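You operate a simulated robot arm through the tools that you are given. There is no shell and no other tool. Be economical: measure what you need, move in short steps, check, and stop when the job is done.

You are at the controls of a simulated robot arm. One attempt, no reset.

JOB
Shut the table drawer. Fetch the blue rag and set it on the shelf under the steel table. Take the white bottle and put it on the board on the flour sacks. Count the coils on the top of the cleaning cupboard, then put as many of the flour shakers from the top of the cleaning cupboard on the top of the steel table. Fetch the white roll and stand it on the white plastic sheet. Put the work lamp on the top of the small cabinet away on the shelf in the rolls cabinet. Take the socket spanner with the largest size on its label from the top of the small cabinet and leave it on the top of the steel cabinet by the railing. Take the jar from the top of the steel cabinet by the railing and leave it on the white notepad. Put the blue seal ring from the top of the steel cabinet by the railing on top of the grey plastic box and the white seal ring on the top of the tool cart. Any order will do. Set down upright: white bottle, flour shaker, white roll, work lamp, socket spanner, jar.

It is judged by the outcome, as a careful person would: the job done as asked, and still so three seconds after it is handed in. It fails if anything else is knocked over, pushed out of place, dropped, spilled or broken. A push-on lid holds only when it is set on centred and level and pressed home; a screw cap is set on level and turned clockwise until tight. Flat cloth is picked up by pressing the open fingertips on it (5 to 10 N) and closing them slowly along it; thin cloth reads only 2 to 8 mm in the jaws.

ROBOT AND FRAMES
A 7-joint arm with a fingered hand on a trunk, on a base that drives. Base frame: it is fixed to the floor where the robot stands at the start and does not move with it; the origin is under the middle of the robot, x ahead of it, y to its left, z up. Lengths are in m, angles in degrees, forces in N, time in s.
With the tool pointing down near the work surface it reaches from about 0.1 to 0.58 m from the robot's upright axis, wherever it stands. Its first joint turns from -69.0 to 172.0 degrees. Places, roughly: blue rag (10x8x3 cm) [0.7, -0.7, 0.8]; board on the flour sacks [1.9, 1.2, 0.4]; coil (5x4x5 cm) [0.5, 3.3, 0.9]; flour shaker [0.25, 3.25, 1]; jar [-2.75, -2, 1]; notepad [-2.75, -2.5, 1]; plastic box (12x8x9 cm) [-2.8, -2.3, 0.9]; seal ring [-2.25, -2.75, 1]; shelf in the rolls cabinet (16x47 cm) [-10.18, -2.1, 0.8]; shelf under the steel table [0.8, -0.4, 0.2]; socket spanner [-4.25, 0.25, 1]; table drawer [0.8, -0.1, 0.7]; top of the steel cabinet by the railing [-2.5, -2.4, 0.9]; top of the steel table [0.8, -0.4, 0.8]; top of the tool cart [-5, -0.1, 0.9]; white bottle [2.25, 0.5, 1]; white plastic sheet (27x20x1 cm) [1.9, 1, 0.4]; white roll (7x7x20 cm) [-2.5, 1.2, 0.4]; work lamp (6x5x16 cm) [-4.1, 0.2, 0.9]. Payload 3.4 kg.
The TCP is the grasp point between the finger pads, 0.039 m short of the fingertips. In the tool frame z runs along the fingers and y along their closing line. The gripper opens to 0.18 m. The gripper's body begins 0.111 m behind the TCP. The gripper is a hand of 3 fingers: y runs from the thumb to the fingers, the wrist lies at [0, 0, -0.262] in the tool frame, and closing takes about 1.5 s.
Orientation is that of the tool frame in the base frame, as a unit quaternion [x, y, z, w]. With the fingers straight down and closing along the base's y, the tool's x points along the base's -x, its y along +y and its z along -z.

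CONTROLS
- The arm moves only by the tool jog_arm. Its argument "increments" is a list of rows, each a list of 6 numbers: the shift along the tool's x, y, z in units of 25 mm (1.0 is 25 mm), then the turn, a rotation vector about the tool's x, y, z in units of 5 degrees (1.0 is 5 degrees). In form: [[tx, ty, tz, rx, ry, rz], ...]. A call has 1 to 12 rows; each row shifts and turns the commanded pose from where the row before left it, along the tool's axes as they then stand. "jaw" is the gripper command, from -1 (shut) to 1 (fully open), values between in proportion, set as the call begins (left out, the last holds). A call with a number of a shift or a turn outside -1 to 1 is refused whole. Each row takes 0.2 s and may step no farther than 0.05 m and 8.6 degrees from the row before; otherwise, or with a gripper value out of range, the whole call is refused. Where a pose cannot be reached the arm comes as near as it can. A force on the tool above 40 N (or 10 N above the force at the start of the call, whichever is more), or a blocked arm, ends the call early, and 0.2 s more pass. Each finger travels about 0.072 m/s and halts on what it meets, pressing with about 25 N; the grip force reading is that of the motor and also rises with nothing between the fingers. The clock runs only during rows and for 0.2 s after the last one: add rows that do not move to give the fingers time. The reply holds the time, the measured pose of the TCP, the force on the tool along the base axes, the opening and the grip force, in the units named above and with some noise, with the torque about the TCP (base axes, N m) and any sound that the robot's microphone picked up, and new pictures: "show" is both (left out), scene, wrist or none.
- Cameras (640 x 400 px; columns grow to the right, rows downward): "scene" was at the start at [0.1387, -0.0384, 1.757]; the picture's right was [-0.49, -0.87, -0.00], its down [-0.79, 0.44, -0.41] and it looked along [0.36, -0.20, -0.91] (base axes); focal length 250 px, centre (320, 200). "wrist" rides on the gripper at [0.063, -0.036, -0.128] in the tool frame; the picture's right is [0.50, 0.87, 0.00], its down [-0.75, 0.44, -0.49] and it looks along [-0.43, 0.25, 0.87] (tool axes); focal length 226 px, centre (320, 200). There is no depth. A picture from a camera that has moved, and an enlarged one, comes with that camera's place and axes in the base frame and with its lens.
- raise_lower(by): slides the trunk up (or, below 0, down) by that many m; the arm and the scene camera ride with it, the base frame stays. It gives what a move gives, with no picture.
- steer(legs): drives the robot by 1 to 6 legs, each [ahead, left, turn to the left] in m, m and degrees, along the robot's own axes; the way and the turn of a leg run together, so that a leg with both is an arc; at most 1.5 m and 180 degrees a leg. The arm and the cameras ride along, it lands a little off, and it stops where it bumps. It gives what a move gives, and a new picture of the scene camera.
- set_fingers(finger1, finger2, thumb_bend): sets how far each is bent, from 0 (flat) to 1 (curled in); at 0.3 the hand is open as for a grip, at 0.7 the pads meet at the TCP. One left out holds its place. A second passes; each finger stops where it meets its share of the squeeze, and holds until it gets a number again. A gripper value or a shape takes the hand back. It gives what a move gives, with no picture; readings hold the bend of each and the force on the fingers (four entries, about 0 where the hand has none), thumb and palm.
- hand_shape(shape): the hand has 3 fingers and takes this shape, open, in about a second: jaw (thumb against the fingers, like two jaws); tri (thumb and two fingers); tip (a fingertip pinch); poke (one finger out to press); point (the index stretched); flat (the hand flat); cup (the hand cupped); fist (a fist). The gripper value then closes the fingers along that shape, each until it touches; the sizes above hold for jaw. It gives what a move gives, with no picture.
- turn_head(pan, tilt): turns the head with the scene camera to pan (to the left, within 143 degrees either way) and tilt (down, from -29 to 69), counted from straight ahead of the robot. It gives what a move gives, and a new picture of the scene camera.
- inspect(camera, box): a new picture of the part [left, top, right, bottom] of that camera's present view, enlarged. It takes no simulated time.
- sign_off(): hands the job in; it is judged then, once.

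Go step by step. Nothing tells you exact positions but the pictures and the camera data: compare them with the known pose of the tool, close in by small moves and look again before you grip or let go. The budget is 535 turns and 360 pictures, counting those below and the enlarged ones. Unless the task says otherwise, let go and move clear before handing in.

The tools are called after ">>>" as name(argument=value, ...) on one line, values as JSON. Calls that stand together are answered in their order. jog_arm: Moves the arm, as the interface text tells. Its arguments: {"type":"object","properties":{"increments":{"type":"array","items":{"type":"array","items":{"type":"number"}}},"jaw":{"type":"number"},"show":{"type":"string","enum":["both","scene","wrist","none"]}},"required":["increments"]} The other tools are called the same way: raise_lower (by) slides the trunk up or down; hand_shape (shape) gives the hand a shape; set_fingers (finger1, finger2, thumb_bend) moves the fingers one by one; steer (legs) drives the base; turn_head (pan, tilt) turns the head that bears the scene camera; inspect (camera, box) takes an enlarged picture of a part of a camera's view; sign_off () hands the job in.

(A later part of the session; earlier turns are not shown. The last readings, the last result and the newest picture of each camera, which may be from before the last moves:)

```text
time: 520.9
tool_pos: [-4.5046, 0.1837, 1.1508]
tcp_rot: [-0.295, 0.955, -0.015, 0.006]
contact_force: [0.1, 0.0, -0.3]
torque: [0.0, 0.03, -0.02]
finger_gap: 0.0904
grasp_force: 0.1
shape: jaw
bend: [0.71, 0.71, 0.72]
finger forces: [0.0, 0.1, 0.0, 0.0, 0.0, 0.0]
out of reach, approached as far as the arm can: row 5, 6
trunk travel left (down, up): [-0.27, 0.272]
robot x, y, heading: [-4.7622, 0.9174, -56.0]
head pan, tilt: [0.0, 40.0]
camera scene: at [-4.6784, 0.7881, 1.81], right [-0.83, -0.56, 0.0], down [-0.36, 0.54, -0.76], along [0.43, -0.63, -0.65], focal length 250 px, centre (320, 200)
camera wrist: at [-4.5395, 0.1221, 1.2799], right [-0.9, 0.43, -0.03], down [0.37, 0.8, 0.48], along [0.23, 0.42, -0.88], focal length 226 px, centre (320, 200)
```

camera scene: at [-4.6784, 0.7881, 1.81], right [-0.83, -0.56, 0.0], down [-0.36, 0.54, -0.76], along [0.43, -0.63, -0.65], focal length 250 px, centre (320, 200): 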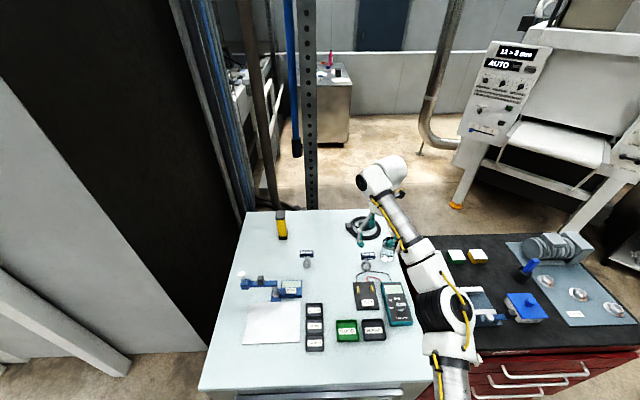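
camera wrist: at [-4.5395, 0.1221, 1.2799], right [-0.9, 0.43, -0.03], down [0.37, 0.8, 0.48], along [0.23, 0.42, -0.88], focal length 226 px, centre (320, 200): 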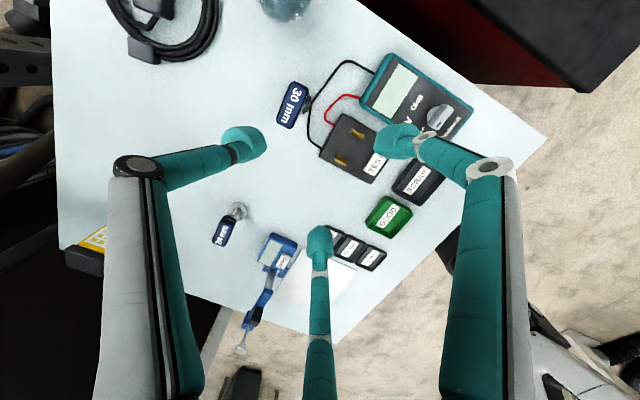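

Just short of reach; a 12° forward tilt of the hand will gain what's missing.

>>> jog_arm(increments=[[0, 0, 0, 0.8, 0, 0], [0, 0, 0, 0.8, 0, 0], [0, 0, 0, 0.8, 0, 0], [0.24, -0.68, -0.1, 0, 0, 0], [0.24, -0.68, -0.1, 0, 0, 0], [0.24, -0.68, -0.1, 0, 0, 0], [0, 0.2, 0.9, 0, 0, 0], [0, 0.2, 0.9, 0, 0, 0]], show="wrist")

```text
time: 522.7
tool_pos: [-4.4969, 0.1326, 1.1248]
tcp_rot: [-0.293, 0.948, -0.115, 0.037]
contact_force: [-0.1, -0.1, -0.4]
torque: [0.04, 0.0, 0.02]
finger_gap: 0.0905
grasp_force: 0.0
shape: jaw
bend: [0.71, 0.71, 0.72]
finger forces: [0.1, 0.0, 0.1, 0.1, 0.0, 0.1]
trunk travel left (down, up): [-0.27, 0.272]
robot x, y, heading: [-4.7615, 0.9202, -56.0]
head pan, tilt: [0.0, 40.0]
camera wrist: at [-4.5475, 0.0933, 1.2581], right [-0.89, 0.41, -0.21], down [0.32, 0.87, 0.38], along [0.34, 0.27, -0.9], focal length 226 px, centre (320, 200)
```

wrist: 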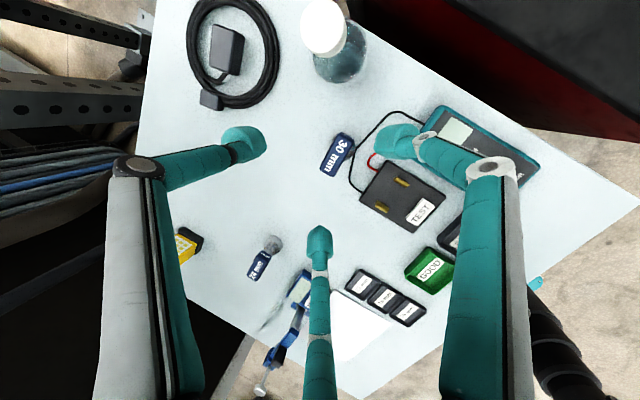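

Directly over the T-handle. Descending 10 cm vertically, then checking.

>>> jog_arm(increments=[[-0.1, 0.15, 0.78, 0, 0, 0], [-0.1, 0.15, 0.78, 0, 0, 0], [0, 0.19, 0.78, 0, 0, 0], [0, 0.19, 0.78, 0, 0, 0], [0, 0.19, 0.78, 0, 0, 0]], show="wrist")

```text
time: 523.9
tool_pos: [-4.49, 0.1335, 1.025]
tcp_rot: [-0.292, 0.949, -0.115, 0.037]
contact_force: [0.2, -0.6, -0.1]
torque: [-0.03, -0.02, 0.02]
finger_gap: 0.0905
grasp_force: 0.1
shape: jaw
bend: [0.71, 0.71, 0.72]
finger forces: [0.1, 0.0, 0.0, 0.0, 0.0, 0.0]
trunk travel left (down, up): [-0.27, 0.272]
robot x, y, heading: [-4.7588, 0.9199, -56.0]
head pan, tilt: [0.0, 40.0]
camera wrist: at [-4.5415, 0.0956, 1.1574], right [-0.89, 0.41, -0.21], down [0.32, 0.87, 0.38], along [0.34, 0.27, -0.9], focal length 226 px, centre (320, 200)
```

wrist: 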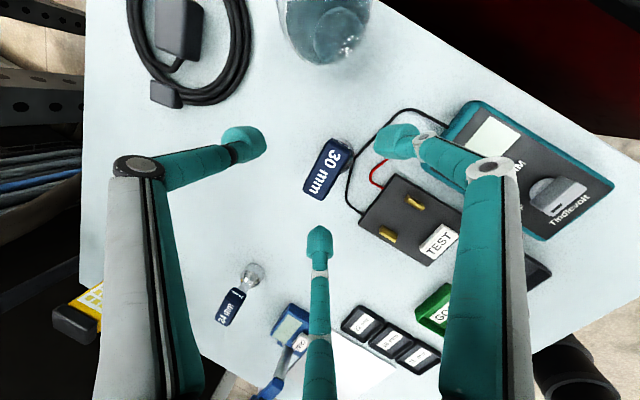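

>>> jog_arm(increments=[[0.03, 0.1, 0.7, 0, 0, 0], [0.03, 0.1, 0.7, 0, 0, 0], [0.02, 0.08, 0.6, 0, 0, 0]], show="wrist")

```text
time: 524.7
tool_pos: [-4.4883, 0.1292, 0.9756]
tcp_rot: [-0.292, 0.949, -0.116, 0.037]
contact_force: [0.4, 0.2, -0.7]
torque: [-0.03, -0.02, -0.01]
finger_gap: 0.0901
grasp_force: 0.0
shape: jaw
bend: [0.71, 0.71, 0.72]
finger forces: [0.1, 0.0, 0.1, 0.0, 0.1, 0.0]
trunk travel left (down, up): [-0.27, 0.272]
robot x, y, heading: [-4.7612, 0.9195, -55.6]
head pan, tilt: [0.0, 40.0]
camera wrist: at [-4.5394, 0.0898, 1.1071], right [-0.89, 0.41, -0.21], down [0.32, 0.87, 0.37], along [0.34, 0.27, -0.9], focal length 226 px, centre (320, 200)
```

wrist: 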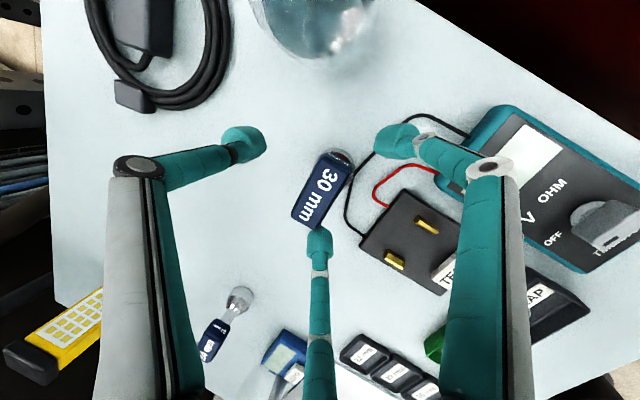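

>>> jog_arm(increments=[[0, 0.05, 0.4, 0, 0, 0], [0, 0, 0, 0, 0, 0]], show="none")

>>> jog_arm(increments=[[0, 0, 0, 0, 0, 0], [0, 0, 0, 0, 0, 0], [0, 0, 0, 0, 0, 0], [0, 0, 0, 0, 0, 0], [0, 0, 0, 0, 0, 0], [0, 0, 0, 0, 0, 0]], jaw=-0.9, show="wrist")

```text
time: 525.3
tool_pos: [-4.4876, 0.1296, 0.9662]
tcp_rot: [-0.293, 0.949, -0.115, 0.036]
contact_force: [0.6, -0.7, -0.2]
torque: [-0.05, -0.02, 0.03]
finger_gap: 0.0905
grasp_force: 0.1
shape: jaw
bend: [0.71, 0.71, 0.72]
finger forces: [0.0, 0.0, 0.1, 0.1, 0.0, 0.0]
trunk travel left (down, up): [-0.27, 0.272]
robot x, y, heading: [-4.7639, 0.9211, -56.0]
head pan, tilt: [0.0, 40.0]
```

```text
time: 526.7
tool_pos: [-4.4865, 0.1285, 0.9653]
tcp_rot: [-0.292, 0.949, -0.116, 0.037]
contact_force: [0.7, 0.0, 0.0]
torque: [0.01, 0.02, -0.01]
finger_gap: 0.0236
grasp_force: 24.3
shape: jaw
bend: [0.73, 0.73, 0.73]
finger forces: [15.9, 15.3, 0.1, 0.0, 26.3, 0.0]
trunk travel left (down, up): [-0.27, 0.272]
robot x, y, heading: [-4.7646, 0.9189, -55.9]
head pan, tilt: [0.0, 40.0]
camera wrist: at [-4.5389, 0.0894, 1.0974], right [-0.89, 0.41, -0.21], down [0.32, 0.87, 0.37], along [0.34, 0.27, -0.9], focal length 226 px, centre (320, 200)
```

wrist: 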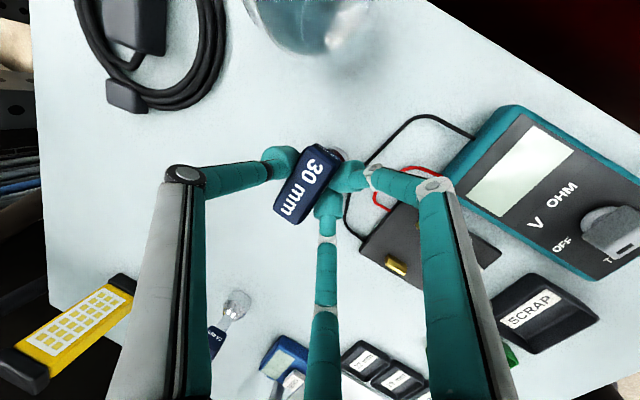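

Gripped (24 mm gap). Lifting straight up.

>>> jog_arm(increments=[[0, -0.12, -0.5, 0, 0, 0], [0, -0.18, -0.8, 0, 0, 0], [0, -0.2, -0.8, 0, 0, 0], [0, -0.2, -0.8, 0, 0, 0], [0, -0.2, -0.8, 0, 0, 0], [0, -0.2, -0.8, 0, 0, 0], [0, -0.2, -0.8, 0, 0, 0], [0, -0.2, -0.8, 0, 0, 0]], show="both")

```text
time: 528.5
tool_pos: [-4.4897, 0.129, 1.1229]
tcp_rot: [-0.293, 0.948, -0.115, 0.036]
contact_force: [0.4, 0.0, -2.6]
torque: [0.0, 0.04, 0.0]
finger_gap: 0.0242
grasp_force: 24.8
shape: jaw
bend: [0.73, 0.73, 0.73]
finger forces: [16.1, 15.5, 0.1, 0.1, 26.2, 0.0]
trunk travel left (down, up): [-0.27, 0.272]
robot x, y, heading: [-4.7606, 0.9178, -56.0]
head pan, tilt: [0.0, 40.0]
camera scene: at [-4.6808, 0.7886, 1.8103], right [-0.83, -0.56, 0.0], down [-0.36, 0.54, -0.76], along [0.43, -0.63, -0.65], focal length 250 px, centre (320, 200)
camera wrist: at [-4.5404, 0.0895, 1.2555], right [-0.89, 0.41, -0.21], down [0.32, 0.87, 0.37], along [0.34, 0.27, -0.9], focal length 226 px, centre (320, 200)
```

scene: 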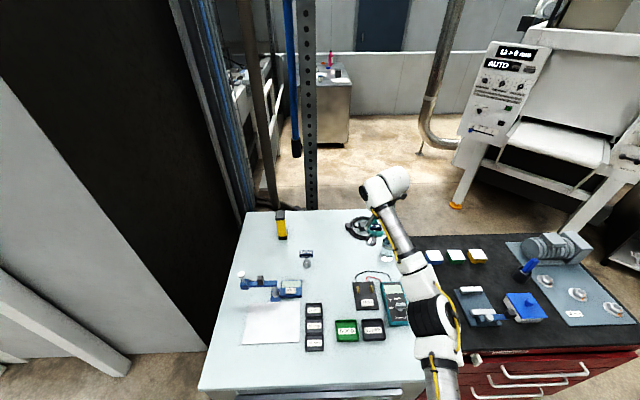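
wrist: 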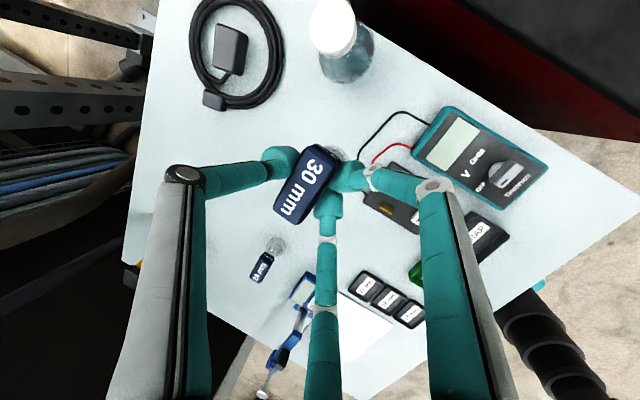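

The spanner is up. I'll pull the arm back, back the robot off, and look right for a path to the steel cabinet by the railing (visible ahead, beyond the post).

>>> jog_arm(increments=[[0, -0.2, -0.8, 0, 0, 0], [0, -0.2, -0.8, 0, 0, 0], [0, -0.2, -0.8, 0, 0, 0], [0, 0.85, 0.2, -0.5, 0, 0], [0, 0.85, 0.2, -0.5, 0, 0], [0, 0.85, 0.2, -0.5, 0, 0], [0, 0.85, 0.1, -0.5, 0, 0], [0, 0.85, 0, -0.4, 0, 0], [0, 0.85, 0, 0, 0, 0], [0, 0.85, 0, 0, 0, 0], [0, 0.85, 0, 0, 0, 0]], show="none")

>>> steer(legs=[[-0.4, 0, 0]])

>>> turn_head(pan=-35, tilt=25)

```text
time: 530.9
tool_pos: [-4.5824, 0.2649, 1.1483]
tcp_rot: [-0.294, 0.956, -0.016, 0.006]
contact_force: [-0.1, 0.4, -3.5]
torque: [0.0, 0.05, 0.0]
finger_gap: 0.0235
grasp_force: 24.5
shape: jaw
bend: [0.73, 0.73, 0.73]
finger forces: [18.0, 17.2, 0.1, 0.0, 26.3, 0.0]
trunk travel left (down, up): [-0.27, 0.272]
robot x, y, heading: [-4.7653, 0.9192, -56.1]
head pan, tilt: [0.0, 40.0]
```

```text
time: 533.4
tool_pos: [-4.8067, 0.595, 1.1474]
tcp_rot: [-0.294, 0.956, -0.015, 0.007]
contact_force: [-0.6, 0.7, -2.3]
torque: [-0.02, 0.0, -0.01]
finger_gap: 0.0232
grasp_force: 24.7
shape: jaw
bend: [0.73, 0.73, 0.73]
finger forces: [18.1, 17.3, 0.1, 0.0, 26.3, 0.0]
trunk travel left (down, up): [-0.27, 0.272]
robot x, y, heading: [-4.9835, 1.2484, -56.2]
head pan, tilt: [0.0, 40.0]
camera scene: at [-4.9076, 1.1178, 1.8103], right [-0.83, -0.56, 0.0], down [-0.36, 0.54, -0.76], along [0.43, -0.63, -0.65], focal length 250 px, centre (320, 200)
```

scene: 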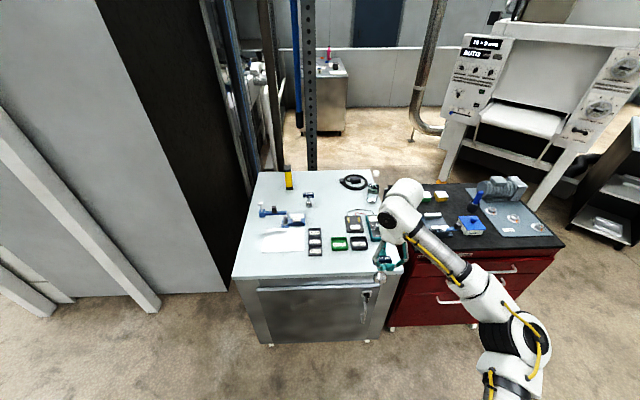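

```text
time: 534.4
tool_pos: [-4.8056, 0.599, 1.1507]
tcp_rot: [-0.294, 0.956, -0.019, 0.004]
contact_force: [-0.8, 0.7, -2.3]
torque: [-0.02, 0.03, -0.01]
finger_gap: 0.0231
grasp_force: 25.1
shape: jaw
bend: [0.73, 0.73, 0.73]
finger forces: [18.4, 17.9, 0.0, 0.0, 26.5, 0.1]
trunk travel left (down, up): [-0.27, 0.272]
robot x, y, heading: [-4.9865, 1.2499, -56.1]
head pan, tilt: [-35.0, 25.0]
camera scene: at [-4.9553, 1.0963, 1.8334], right [-1.0, 0.02, 0.0], down [0.01, 0.43, -0.9], along [-0.02, -0.9, -0.43], focal length 250 px, centre (320, 200)
```

scene: 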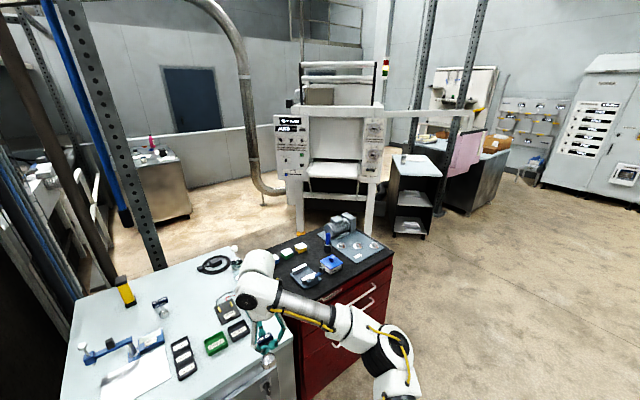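

There's a corridor behind the cart, entered from its right end. I'll pull the arm in and drive round the cart.

>>> jog_arm(increments=[[0, 0.8, 0, 0, 0, 0], [0, 0.8, 0, 0, 0, 0], [0, 0.8, 0, 0, 0, 0], [0, 0.8, 0, 0, 0, 0], [0, 0.8, -0.3, 0, 0, 0], [0, 0.8, -0.3, 0, 0, 0], [0, 0.8, -0.3, 0, 0, 0]], show="none")

>>> steer(legs=[[-0.1, 0, 0], [0.1, -1.4, 0]])

>>> turn_head(pan=10, tilt=35)

```text
time: 536.0
tool_pos: [-4.8831, 0.7163, 1.1695]
tcp_rot: [-0.295, 0.955, -0.018, 0.004]
contact_force: [-0.4, 0.3, -1.9]
torque: [-0.05, -0.01, 0.02]
finger_gap: 0.0231
grasp_force: 25.0
shape: jaw
bend: [0.73, 0.73, 0.73]
finger forces: [19.6, 18.8, 0.0, 0.0, 26.3, 0.1]
trunk travel left (down, up): [-0.27, 0.272]
robot x, y, heading: [-4.9874, 1.2489, -56.2]
head pan, tilt: [-35.0, 25.0]
```

```text
time: 543.7
tool_pos: [-6.0192, -0.0629, 1.1687]
tcp_rot: [-0.301, 0.953, -0.018, 0.004]
contact_force: [-0.3, -0.4, -1.6]
torque: [-0.03, 0.02, 0.01]
finger_gap: 0.0232
grasp_force: 25.1
shape: jaw
bend: [0.73, 0.73, 0.73]
finger forces: [19.9, 19.0, 0.1, 0.0, 26.4, 0.0]
trunk travel left (down, up): [-0.27, 0.272]
robot x, y, heading: [-6.1289, 0.4687, -55.2]
head pan, tilt: [-35.0, 25.0]
camera scene: at [-6.0962, 0.3181, 1.8337], right [-1.0, 0.01, 0.0], down [0.0, 0.43, -0.9], along [-0.01, -0.9, -0.43], focal length 250 px, centre (320, 200)
```

scene: 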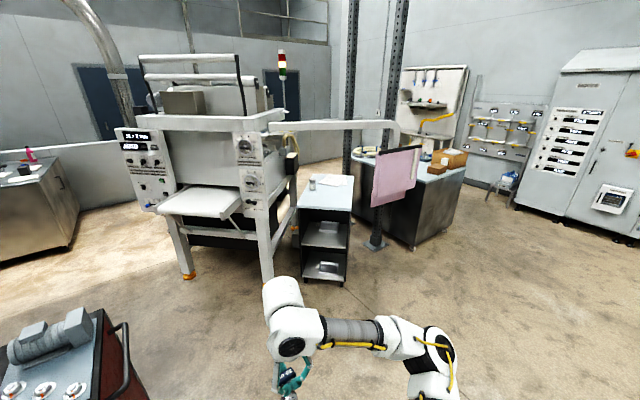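

```text
time: 544.9
tool_pos: [-6.02, -0.0605, 1.17]
tcp_rot: [-0.3, 0.954, -0.02, 0.003]
contact_force: [-0.1, -0.8, -3.8]
torque: [-0.02, -0.03, 0.01]
finger_gap: 0.0229
grasp_force: 24.9
shape: jaw
bend: [0.73, 0.73, 0.73]
finger forces: [20.0, 19.4, 0.0, 0.0, 26.5, 0.1]
trunk travel left (down, up): [-0.27, 0.272]
robot x, y, heading: [-6.132, 0.4632, -55.3]
head pan, tilt: [10.0, 35.0]
camera scene: at [-6.0388, 0.3442, 1.818], right [-0.71, -0.7, -0.01], down [-0.4, 0.41, -0.82], along [0.58, -0.58, -0.58], focal length 250 px, centre (320, 200)
```

scene: 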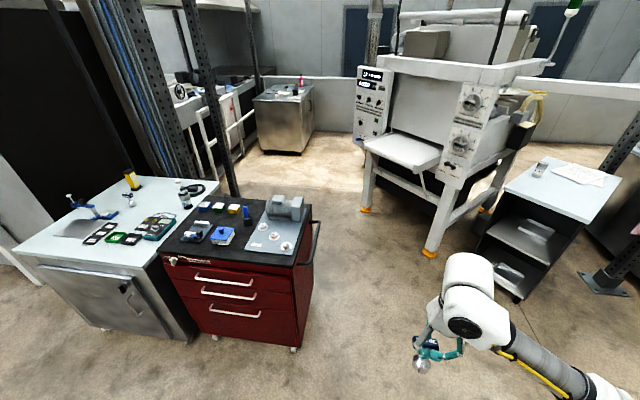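

The corridor between the cart and the printer is about 1.1 m wide. Driving in, turned along it.

>>> steer(legs=[[1.04, -0.45, 0], [0, 0, 35], [1.2, 0, 0]])

>>> turn_head(pan=0, tilt=35)

```text
time: 558.2
tool_pos: [-4.3537, -1.3988, 1.1695]
tcp_rot: [-0.594, 0.804, -0.017, 0.007]
contact_force: [0.3, 0.7, -2.2]
torque: [-0.07, -0.04, 0.0]
finger_gap: 0.0228
grasp_force: 24.7
shape: jaw
bend: [0.73, 0.73, 0.72]
finger forces: [21.3, 20.9, 0.1, 0.0, 26.6, 0.0]
trunk travel left (down, up): [-0.27, 0.272]
robot x, y, heading: [-4.758, -1.0447, -18.6]
head pan, tilt: [10.0, 35.0]
stopped in leg 3: the robot was blocked; the commanded pose is now the measured one
camera scene: at [-4.5703, -1.0298, 1.8165], right [-0.15, -0.99, 0.03], down [-0.59, 0.06, -0.81], along [0.8, -0.14, -0.59], focal length 250 px, centre (320, 200)
```

scene: 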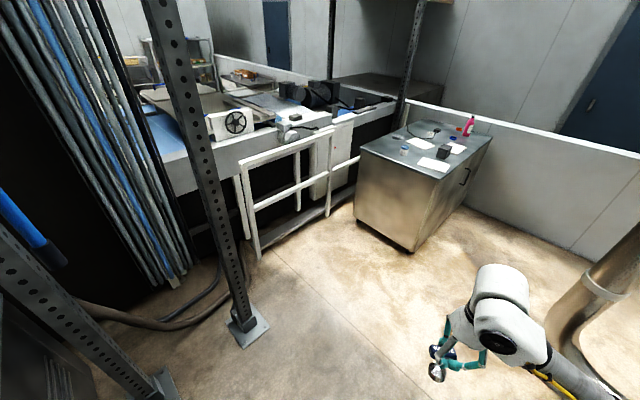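

```text
time: 558.9
tool_pos: [-4.3701, -1.3995, 1.172]
tcp_rot: [-0.589, 0.808, -0.021, 0.012]
contact_force: [-2.0, -4.2, -3.5]
torque: [0.53, -0.28, 0.02]
finger_gap: 0.0226
grasp_force: 25.0
shape: jaw
bend: [0.73, 0.73, 0.72]
finger forces: [21.5, 21.0, 0.1, 0.0, 26.5, 0.0]
trunk travel left (down, up): [-0.27, 0.272]
robot x, y, heading: [-4.7645, -1.0394, -18.8]
head pan, tilt: [0.0, 35.0]
camera scene: at [-4.5709, -1.0262, 1.8166], right [-0.32, -0.95, 0.04], down [-0.57, 0.16, -0.81], along [0.76, -0.29, -0.59], focal length 250 px, centre (320, 200)
```

scene: 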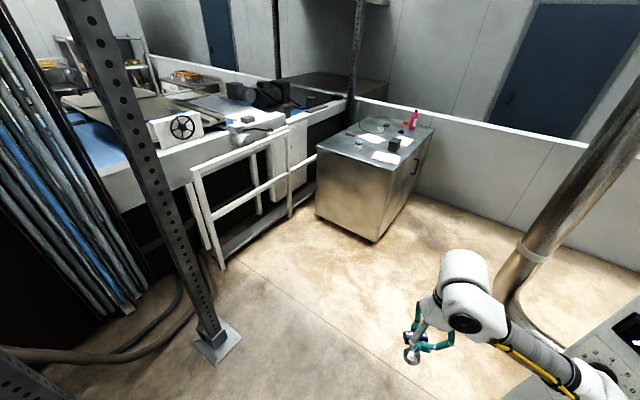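

Something blocked me, probably the elbow against the printer on my right. I'll back up 10 cm, shift left 15 cm, and check.

>>> steer(legs=[[-0.1, 0, 0], [0, 0.16, 0]])

>>> turn_head(pan=-60, tilt=35)

```text
time: 559.6
tool_pos: [-4.3519, -1.4229, 1.1677]
tcp_rot: [-0.624, 0.78, -0.014, 0.04]
contact_force: [-0.4, 1.3, -3.0]
torque: [0.03, 0.06, 0.03]
finger_gap: 0.022
grasp_force: 24.6
shape: jaw
bend: [0.73, 0.73, 0.72]
finger forces: [24.5, 24.8, 0.1, 0.0, 27.3, 0.1]
trunk travel left (down, up): [-0.27, 0.272]
robot x, y, heading: [-4.7309, -1.0394, -15.0]
head pan, tilt: [0.0, 35.0]
stopped in leg 1: the robot was blocked; the commanded pose is now the measured one
camera scene: at [-4.5502, -0.9933, 1.8146], right [-0.25, -0.97, 0.05], down [-0.57, 0.11, -0.81], along [0.78, -0.24, -0.58], focal length 250 px, centre (320, 200)
```

scene: 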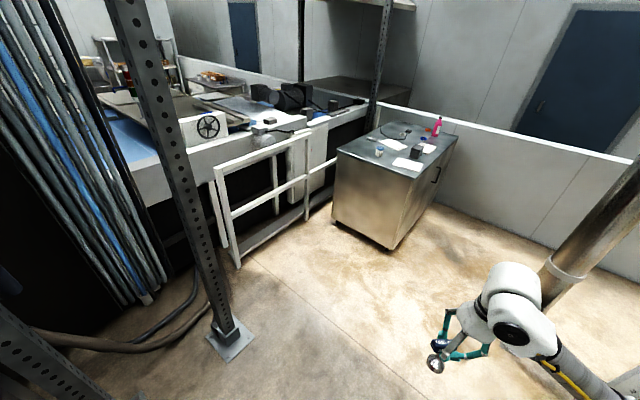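

```text
time: 560.9
tool_pos: [-4.3521, -1.4258, 1.1648]
tcp_rot: [-0.624, 0.781, -0.012, 0.036]
contact_force: [0.0, 0.4, -4.1]
torque: [-0.03, 0.02, -0.02]
finger_gap: 0.0222
grasp_force: 25.4
shape: jaw
bend: [0.73, 0.73, 0.72]
finger forces: [24.4, 24.4, 0.0, 0.1, 27.4, 0.0]
trunk travel left (down, up): [-0.27, 0.272]
robot x, y, heading: [-4.7399, -1.0407, -14.6]
head pan, tilt: [-60.0, 35.0]
camera scene: at [-4.6049, -1.0547, 1.8184], right [-0.96, -0.26, 0.04], down [-0.18, 0.51, -0.84], along [0.2, -0.82, -0.54], focal length 250 px, centre (320, 200)
```

scene: 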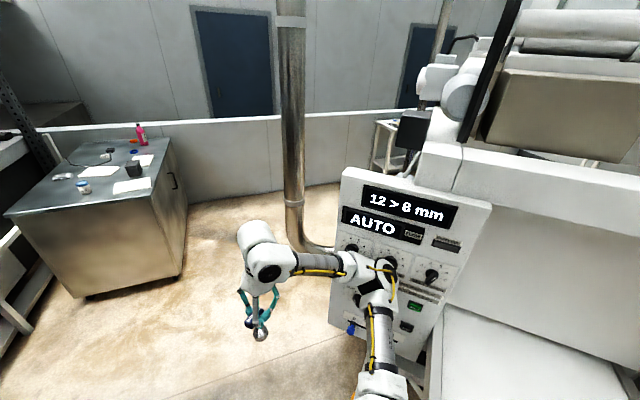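

The elbow is touching the printer's control panel. Moving straight left, away from it.

>>> steer(legs=[[0, 0.15, 0]])

```text
time: 562.3
tool_pos: [-4.3475, -1.3603, 1.1497]
tcp_rot: [-0.609, 0.791, 0.004, 0.06]
contact_force: [-1.6, -0.7, -2.7]
torque: [-0.01, -0.08, 0.0]
finger_gap: 0.0221
grasp_force: 25.4
shape: jaw
bend: [0.73, 0.73, 0.72]
finger forces: [25.1, 25.4, 0.0, 0.0, 27.2, 0.0]
trunk travel left (down, up): [-0.27, 0.272]
robot x, y, heading: [-4.7067, -0.9087, -15.9]
head pan, tilt: [-60.0, 35.0]
camera scene: at [-4.6379, -1.0698, 1.8144], right [-0.97, -0.24, -0.01], down [-0.13, 0.58, -0.8], along [0.2, -0.78, -0.6], focal length 250 px, centre (320, 200)
```

scene: 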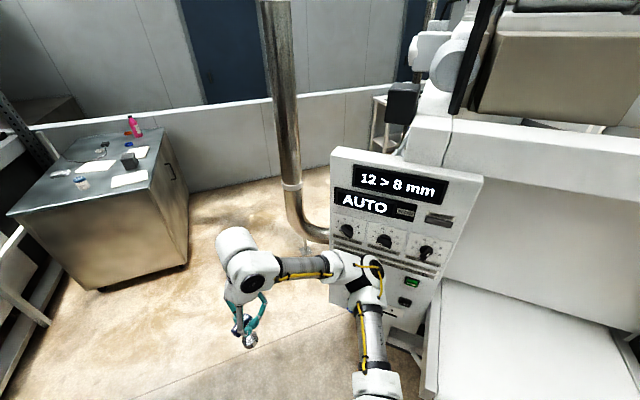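

>>> jog_arm(increments=[[0, 0, -0.5, 0, 0, 0], [-0.5, 0, -0.5, 0, 0, 0], [-0.5, 0, -0.5, 0, 0, 0]], show="scene")

```text
time: 563.3
tool_pos: [-4.3442, -1.3197, 1.1982]
tcp_rot: [-0.606, 0.794, -0.004, 0.05]
contact_force: [-0.2, -0.8, -2.2]
torque: [-0.07, 0.0, 0.0]
finger_gap: 0.0221
grasp_force: 24.9
shape: jaw
bend: [0.73, 0.73, 0.72]
finger forces: [24.8, 25.1, 0.1, 0.0, 27.3, 0.1]
trunk travel left (down, up): [-0.27, 0.272]
robot x, y, heading: [-4.7049, -0.9188, -16.0]
head pan, tilt: [-60.0, 35.0]
stopped in row 3: the arm was blocked; the commanded pose is now the measured one
camera scene: at [-4.6325, -1.0541, 1.816], right [-0.97, -0.24, -0.01], down [-0.14, 0.57, -0.81], along [0.2, -0.78, -0.59], focal length 250 px, centre (320, 200)
```

scene: 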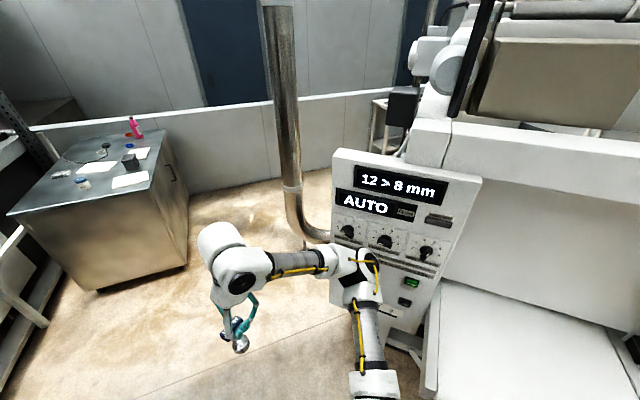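

>>> turn_head(pan=-75, tilt=62)

```text
time: 564.2
tool_pos: [-4.34, -1.3085, 1.1998]
tcp_rot: [-0.607, 0.793, -0.007, 0.048]
contact_force: [1.1, 0.3, -2.3]
torque: [-0.01, 0.06, -0.02]
finger_gap: 0.0218
grasp_force: 24.9
shape: jaw
bend: [0.73, 0.73, 0.72]
finger forces: [24.7, 25.1, 0.1, 0.0, 27.1, 0.1]
trunk travel left (down, up): [-0.27, 0.272]
robot x, y, heading: [-4.7071, -0.916, -16.1]
head pan, tilt: [-75.0, 62.0]
camera scene: at [-4.6501, -1.0144, 1.7809], right [-1.0, 0.02, 0.0], down [0.02, 0.89, -0.46], along [-0.01, -0.46, -0.89], focal length 250 px, centre (320, 200)
```

scene: 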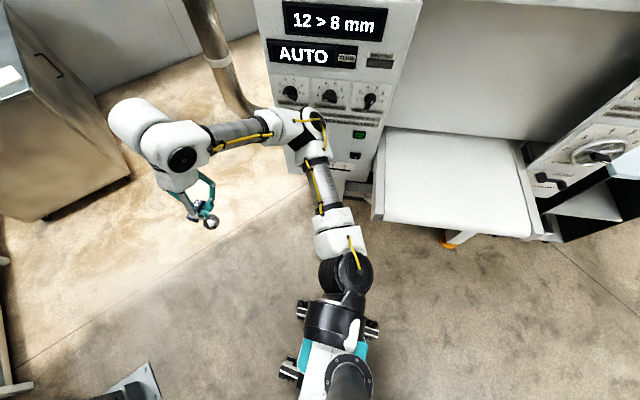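

>>> steer(legs=[[0, 0.1, 0]])

>>> jog_arm(increments=[[0, 0, 0, 0, 0, 0], [0, 0, 0, 0, 0, 0]], show="none")

```text
time: 565.3
tool_pos: [-4.3283, -1.2615, 1.189]
tcp_rot: [-0.603, 0.795, 0.004, 0.061]
contact_force: [-0.9, -1.4, -2.9]
torque: [0.06, -0.03, 0.0]
finger_gap: 0.0221
grasp_force: 24.5
shape: jaw
bend: [0.73, 0.73, 0.72]
finger forces: [25.3, 25.6, 0.0, 0.0, 27.2, 0.0]
trunk travel left (down, up): [-0.27, 0.272]
robot x, y, heading: [-4.6839, -0.829, -16.5]
head pan, tilt: [-75.0, 62.0]
camera scene: at [-4.6368, -0.9635, 1.7786], right [-1.0, 0.02, -0.01], down [0.02, 0.9, -0.44], along [0.0, -0.44, -0.9], focal length 250 px, centre (320, 200)
```

scene: 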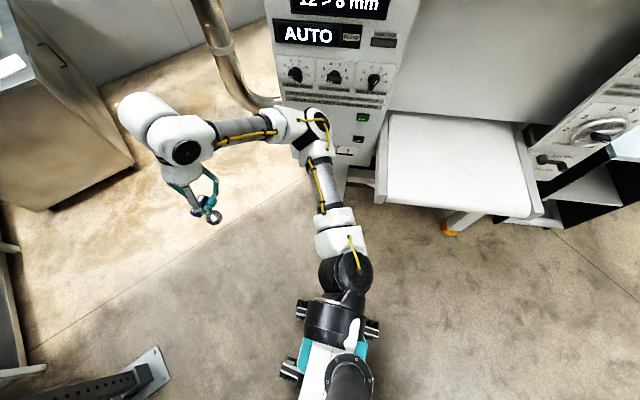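

```text
time: 565.9
tool_pos: [-4.319, -1.2221, 1.2004]
tcp_rot: [-0.603, 0.796, -0.006, 0.047]
contact_force: [0.2, -0.2, -1.3]
torque: [-0.05, 0.04, -0.02]
finger_gap: 0.022
grasp_force: 25.0
shape: jaw
bend: [0.73, 0.73, 0.72]
finger forces: [24.9, 25.1, 0.0, 0.0, 27.2, 0.0]
trunk travel left (down, up): [-0.27, 0.272]
robot x, y, heading: [-4.6838, -0.8299, -16.3]
head pan, tilt: [-75.0, 62.0]
```

>>> steer(legs=[[0.4, 0, 0], [0.4, -0.2, 0]])

>>> turn_head(pan=-15, tilt=40)

```text
time: 570.8
tool_pos: [-3.5944, -1.6189, 1.2034]
tcp_rot: [-0.609, 0.792, -0.009, 0.043]
contact_force: [0.1, 1.7, -2.8]
torque: [-0.08, 0.04, 0.0]
finger_gap: 0.0219
grasp_force: 25.0
shape: jaw
bend: [0.73, 0.73, 0.72]
finger forces: [24.9, 25.1, 0.1, 0.1, 27.1, 0.0]
trunk travel left (down, up): [-0.27, 0.272]
robot x, y, heading: [-3.9631, -1.24, -15.7]
head pan, tilt: [-75.0, 62.0]
camera scene: at [-3.8962, -1.302, 1.7824], right [-1.0, 0.01, 0.01], down [0.01, 0.88, -0.48], along [-0.01, -0.48, -0.88], focal length 250 px, centre (320, 200)
```

scene: 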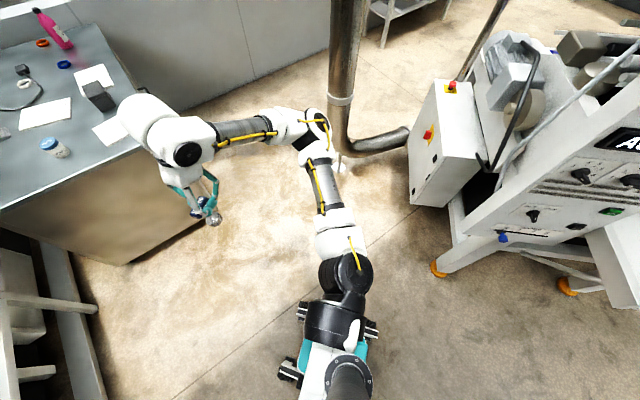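

```text
time: 572.0
tool_pos: [-3.6011, -1.6403, 1.1992]
tcp_rot: [-0.606, 0.794, -0.005, 0.051]
contact_force: [0.2, 0.1, -2.0]
torque: [-0.07, -0.01, 0.0]
finger_gap: 0.0222
grasp_force: 25.5
shape: jaw
bend: [0.73, 0.73, 0.72]
finger forces: [25.3, 25.6, 0.0, 0.0, 27.1, 0.0]
trunk travel left (down, up): [-0.27, 0.272]
robot x, y, heading: [-3.9647, -1.24, -16.2]
head pan, tilt: [-15.0, 40.0]
camera scene: at [-3.835, -1.3275, 1.8098], right [-0.51, -0.86, -0.01], down [-0.55, 0.34, -0.76], along [0.66, -0.38, -0.65], focal length 250 px, centre (320, 200)
```

scene: 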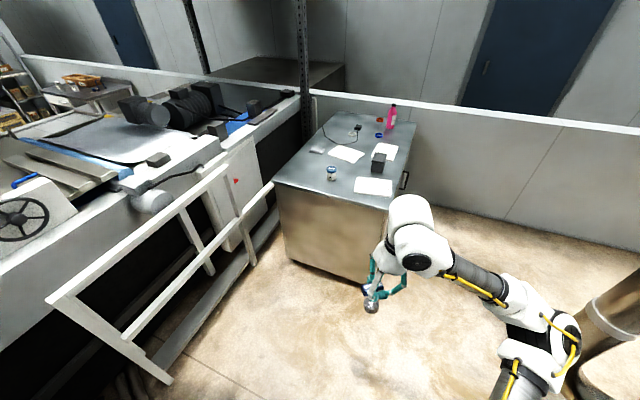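

I'm at the steel cabinet. Zooming in on its top.

>>> inspect(camera="scene", box=[270, 90, 430, 220])

```text
3.08 times, centred on (350, 155) of scene
camera zoom: at [-3.835, -1.3275, 1.8098], right [-0.51, -0.86, -0.01], down [-0.55, 0.34, -0.76], along [0.66, -0.38, -0.65], focal length 771 px, centre (228, 338)
```

zoom: 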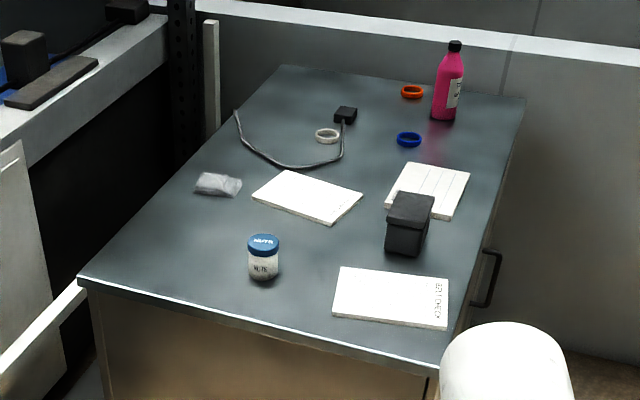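

>>> inspect(camera="scene", box=[360, 140, 400, 200])

>>> inspect(camera="scene", box=[320, 110, 400, 165])

```text
6.67 times, centred on (380, 170) of scene
camera zoom: at [-3.835, -1.3275, 1.8098], right [-0.51, -0.86, -0.01], down [-0.55, 0.34, -0.76], along [0.66, -0.38, -0.65], focal length 1670 px, centre (-80, 400)
```

zoom: 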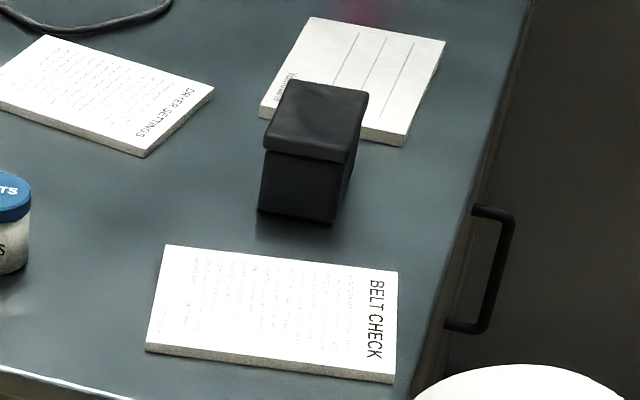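

```text
7.27 times, centred on (360, 138) of scene
camera zoom: at [-3.835, -1.3275, 1.8098], right [-0.51, -0.86, -0.01], down [-0.55, 0.34, -0.76], along [0.66, -0.38, -0.65], focal length 1821 px, centre (29, 654)
```

zoom: 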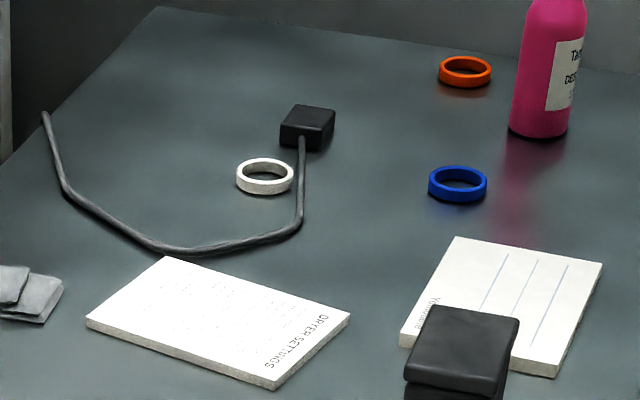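

The ruled pad behind the box is the notepad; "BELT CHECK" and "DRYER SETTINGS" are cards. I'll go round to the cabinet's long front side, where everything is in reach, and set the spanner down near that edge.

>>> steer(legs=[[0, 0, 54], [-0.3, 0, 0], [0, -1.2, 0]])

>>> turn_head(pan=0, tilt=45)

```text
time: 582.3
tool_pos: [-2.9054, -2.3031, 1.2025]
tcp_rot: [0.904, -0.425, -0.015, -0.045]
contact_force: [-0.5, 0.7, -2.6]
torque: [-0.02, -0.01, 0.01]
finger_gap: 0.0218
grasp_force: 24.6
shape: jaw
bend: [0.73, 0.73, 0.72]
finger forces: [25.2, 0.1, 0.0, 0.0, 26.6, 0.0]
trunk travel left (down, up): [-0.27, 0.272]
robot x, y, heading: [-3.431, -2.3767, 38.7]
head pan, tilt: [-15.0, 40.0]
camera scene: at [-3.3068, -2.2995, 1.8106], right [0.4, -0.92, 0.0], down [-0.59, -0.26, -0.76], along [0.7, 0.31, -0.64], focal length 250 px, centre (320, 200)
```

scene: 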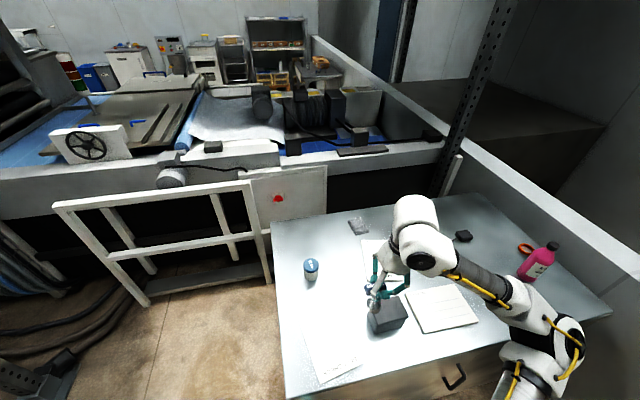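

```text
time: 583.1
tool_pos: [-2.9096, -2.3018, 1.2047]
tcp_rot: [0.904, -0.424, -0.014, -0.046]
contact_force: [-0.3, 0.9, -3.5]
torque: [-0.04, 0.0, 0.05]
finger_gap: 0.0219
grasp_force: 24.9
shape: jaw
bend: [0.73, 0.73, 0.72]
finger forces: [25.2, 0.1, 0.0, 0.0, 26.6, 0.1]
trunk travel left (down, up): [-0.27, 0.272]
robot x, y, heading: [-3.4336, -2.3765, 38.8]
head pan, tilt: [0.0, 45.0]
camera scene: at [-3.3194, -2.2849, 1.8033], right [0.63, -0.78, 0.0], down [-0.55, -0.44, -0.71], along [0.55, 0.44, -0.71], focal length 250 px, centre (320, 200)
```

scene: 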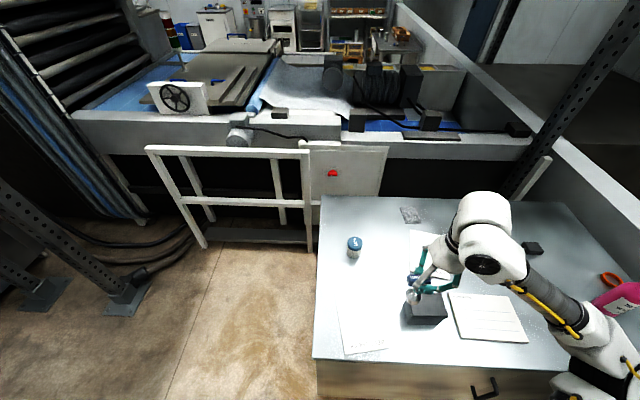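

One finger reads no force; checking the grip in the wrist camera.

>>> jog_arm(increments=[[0, 0, 0, 0, 0, 0]], jaw=-1, show="wrist")

```text
time: 583.5
tool_pos: [-2.9008, -2.3128, 1.2019]
tcp_rot: [0.904, -0.425, -0.017, -0.048]
contact_force: [1.9, -0.5, -3.0]
torque: [-0.03, 0.0, 0.0]
finger_gap: 0.0218
grasp_force: 24.9
shape: jaw
bend: [0.73, 0.73, 0.72]
finger forces: [25.3, 0.0, 0.0, 0.0, 26.5, 0.0]
trunk travel left (down, up): [-0.27, 0.272]
robot x, y, heading: [-3.4359, -2.3774, 38.6]
head pan, tilt: [0.0, 45.0]
camera wrist: at [-2.8355, -2.3517, 1.3255], right [-0.35, -0.93, -0.1], down [-0.82, 0.25, 0.51], along [-0.45, 0.26, -0.85], focal length 226 px, centre (320, 200)
```

wrist: 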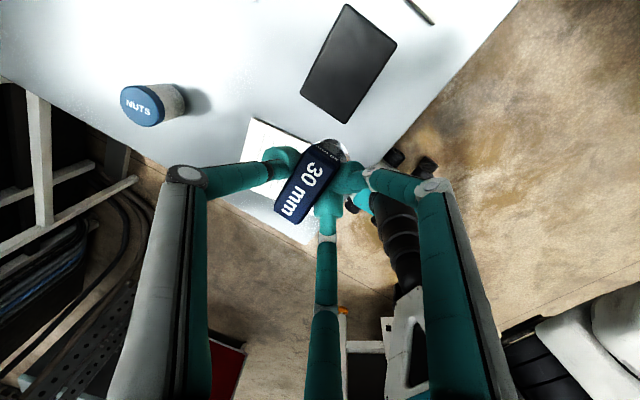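

Still held. I'll set the spanner on the free spot between the jar, box and cards: restoring the tilt it was gripped at, and extending forward.

>>> jog_arm(increments=[[-0.18, -0.85, 0, 0.5, 0.21, 0], [-0.18, -0.85, 0, 0.5, 0.21, 0], [-0.18, -0.85, -0.05, 0.5, 0.21, 0], [-0.18, -0.85, -0.1, 0.46, 0.21, 0], [-0.15, -0.85, -0.15, 0, 0, 0], [-0.15, -0.85, -0.15, 0, 0, 0], [-0.15, -0.85, -0.15, 0, 0, 0], [-0.15, -0.85, -0.15, 0, 0, 0], [-0.15, -0.7, -0.15, 0, 0, 0]], show="both")

```text
time: 585.5
tool_pos: [-2.7902, -2.1654, 1.2608]
tcp_rot: [0.896, -0.427, 0.054, -0.108]
contact_force: [0.9, -0.1, -3.2]
torque: [-0.03, 0.01, 0.0]
finger_gap: 0.022
grasp_force: 24.8
shape: jaw
bend: [0.73, 0.73, 0.72]
finger forces: [25.6, 0.1, 0.1, 0.0, 26.2, 0.0]
trunk travel left (down, up): [-0.27, 0.272]
robot x, y, heading: [-3.4327, -2.3753, 38.7]
head pan, tilt: [0.0, 45.0]
camera scene: at [-3.3121, -2.2895, 1.8029], right [0.63, -0.78, 0.0], down [-0.56, -0.44, -0.7], along [0.55, 0.44, -0.71], focal length 250 px, centre (320, 200)
camera wrist: at [-2.7492, -2.2104, 1.3935], right [-0.34, -0.92, -0.2], down [-0.9, 0.25, 0.37], along [-0.29, 0.31, -0.91], focal length 226 px, centre (320, 200)
```

scene: 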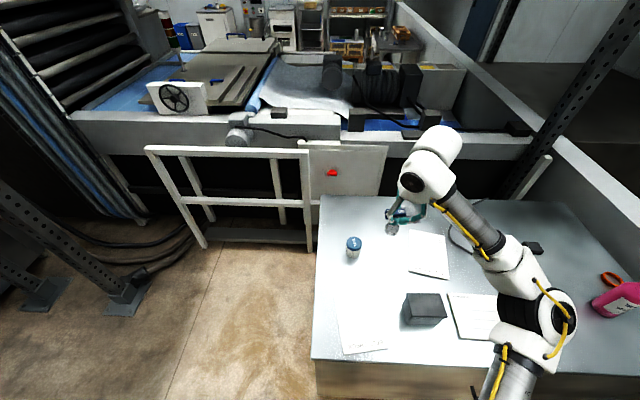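
wrist: 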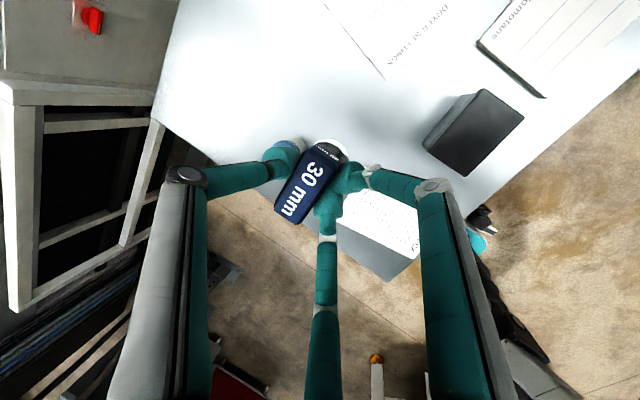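

The spot below is free. Descending vertically.

>>> jog_arm(increments=[[0, 0.22, 0.9, 0, 0, 0], [0, 0.22, 0.9, 0, 0, 0], [0, 0.22, 0.9, 0, 0, 0], [0, 0.22, 0.9, 0, 0, 0], [0, 0.22, 0.9, 0, 0, 0], [0, 0.22, 0.9, 0, 0, 0], [0, 0.22, 0.9, 0, 0, 0], [0, 0.22, 0.9, 0, 0, 0], [0, 0.22, 0.9, 0, 0, 0], [0, 0.22, 0.9, 0, 0, 0]], show="both")

>>> inspect(camera="scene", box=[330, 200, 450, 310])

```text
time: 587.7
tool_pos: [-2.7906, -2.1691, 1.0303]
tcp_rot: [0.896, -0.427, 0.053, -0.109]
contact_force: [0.8, 0.1, -1.9]
torque: [-0.07, 0.05, -0.02]
finger_gap: 0.0218
grasp_force: 24.6
shape: jaw
bend: [0.73, 0.73, 0.72]
finger forces: [25.6, 0.0, 0.0, 0.0, 26.2, 0.0]
trunk travel left (down, up): [-0.27, 0.272]
robot x, y, heading: [-3.4364, -2.3767, 38.7]
head pan, tilt: [0.0, 45.0]
camera scene: at [-3.3108, -2.2916, 1.803], right [0.63, -0.78, 0.0], down [-0.56, -0.44, -0.7], along [0.55, 0.44, -0.71], focal length 250 px, centre (320, 200)
camera wrist: at [-2.7488, -2.2141, 1.1618], right [-0.34, -0.92, -0.21], down [-0.9, 0.24, 0.37], along [-0.29, 0.31, -0.91], focal length 226 px, centre (320, 200)
```

scene: 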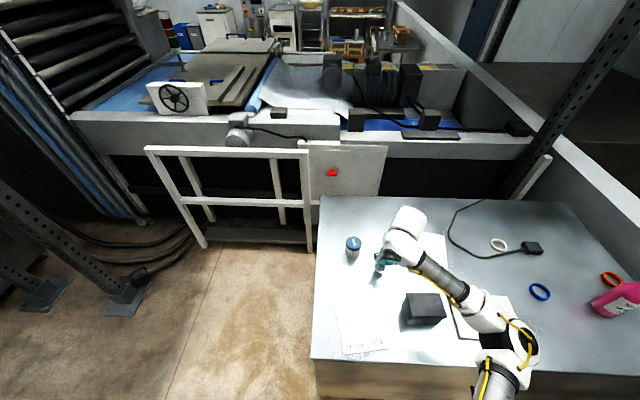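
wrist: 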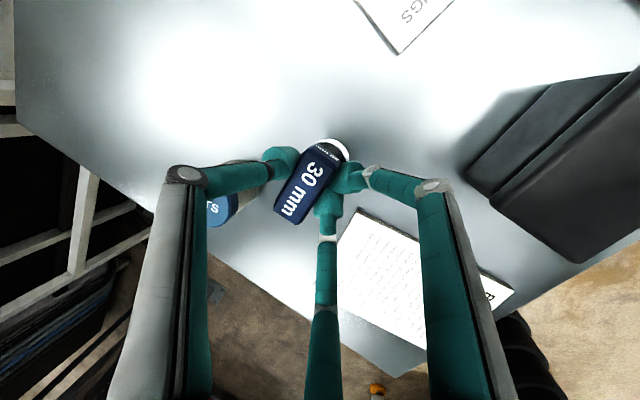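

```text
3.64 times, centred on (390, 255) of scene
camera zoom: at [-3.3108, -2.2916, 1.803], right [0.63, -0.78, 0.0], down [-0.56, -0.44, -0.7], along [0.55, 0.44, -0.71], focal length 911 px, centre (66, 0)
```

zoom: 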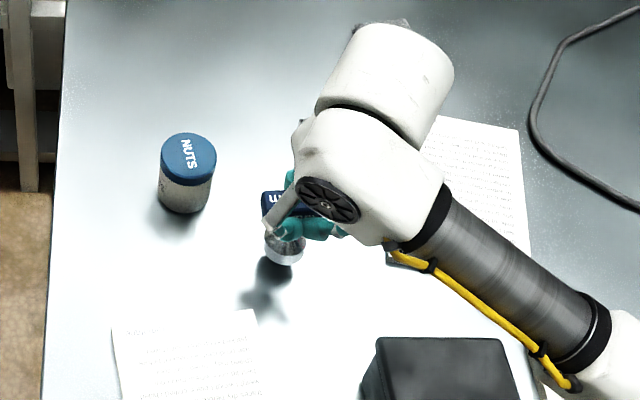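

>>> jog_arm(increments=[[0, 0.1, 0.4, 0, 0, 0], [0, 0.1, 0.4, 0, 0, 0], [0, 0.1, 0.4, 0, 0, 0], [0, 0.07, 0.3, 0, 0, 0], [0, 0.05, 0.2, 0, 0, 0], [0, 0.05, 0.2, 0, 0, 0]], show="none")

>>> jog_arm(increments=[[0, 0.04, 0.15, 0, 0, 0], [0, 0.04, 0.15, 0, 0, 0]], show="none")

```text
time: 588.8
tool_pos: [-2.7866, -2.1661, 1.0013]
tcp_rot: [0.893, -0.429, 0.062, -0.117]
contact_force: [1.5, -10.5, 26.2]
torque: [-0.19, -0.26, -0.15]
finger_gap: 0.0248
grasp_force: 25.0
shape: jaw
bend: [0.74, 0.74, 0.72]
finger forces: [33.5, 31.0, 0.0, 0.1, 27.3, 0.1]
trunk travel left (down, up): [-0.27, 0.272]
robot x, y, heading: [-3.4349, -2.3745, 38.5]
head pan, tilt: [0.0, 45.0]
stopped in row 5: the force on the tool passed its limit at 44 N (the readings are from after the stop); the commanded pose is now the measured one
```

```text
time: 589.3
tool_pos: [-2.7868, -2.1636, 1.0018]
tcp_rot: [0.892, -0.431, 0.066, -0.121]
contact_force: [1.3, -9.3, 25.5]
torque: [-0.2, -0.2, -0.1]
finger_gap: 0.025
grasp_force: 25.3
shape: jaw
bend: [0.74, 0.74, 0.72]
finger forces: [34.6, 31.2, 0.0, 0.0, 28.1, 0.0]
trunk travel left (down, up): [-0.27, 0.272]
robot x, y, heading: [-3.4314, -2.3763, 38.7]
head pan, tilt: [0.0, 45.0]
stopped in row 2: the force on the tool passed its limit at 42 N (the readings are from after the stop); the commanded pose is now the measured one
```

Contact: this top is higher than assumed (about z 0.935). Easing up a few mm and looking.

>>> jog_arm(increments=[[0, -0.05, -0.2, 0, 0, 0], [0, -0.05, -0.2, 0, 0, 0], [0, 0, 0, 0, 0, 0]], show="none")

>>> inspect(camera="scene", box=[350, 210, 420, 290])

```text
time: 590.1
tool_pos: [-2.7898, -2.1615, 1.0045]
tcp_rot: [0.894, -0.428, 0.062, -0.115]
contact_force: [0.3, -0.5, -2.7]
torque: [-0.03, 0.02, 0.03]
finger_gap: 0.0235
grasp_force: 24.5
shape: jaw
bend: [0.74, 0.73, 0.72]
finger forces: [27.1, 0.0, 0.0, 0.0, 27.0, 0.0]
trunk travel left (down, up): [-0.27, 0.272]
robot x, y, heading: [-3.4325, -2.3764, 38.7]
head pan, tilt: [0.0, 45.0]
```

```text
5.00 times, centred on (385, 250) of scene
camera zoom: at [-3.3105, -2.2914, 1.8028], right [0.63, -0.78, 0.0], down [-0.56, -0.44, -0.7], along [0.55, 0.44, -0.71], focal length 1252 px, centre (-5, -50)
```

zoom: 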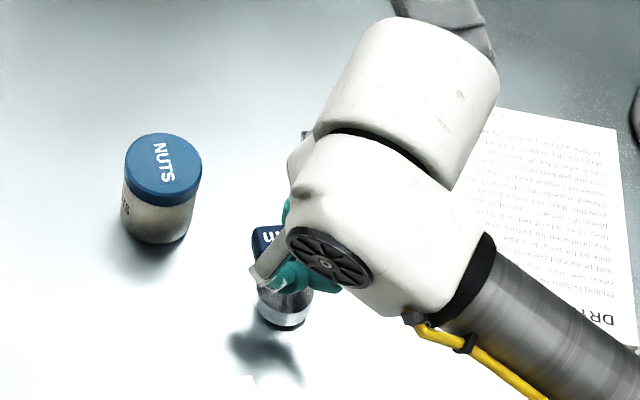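

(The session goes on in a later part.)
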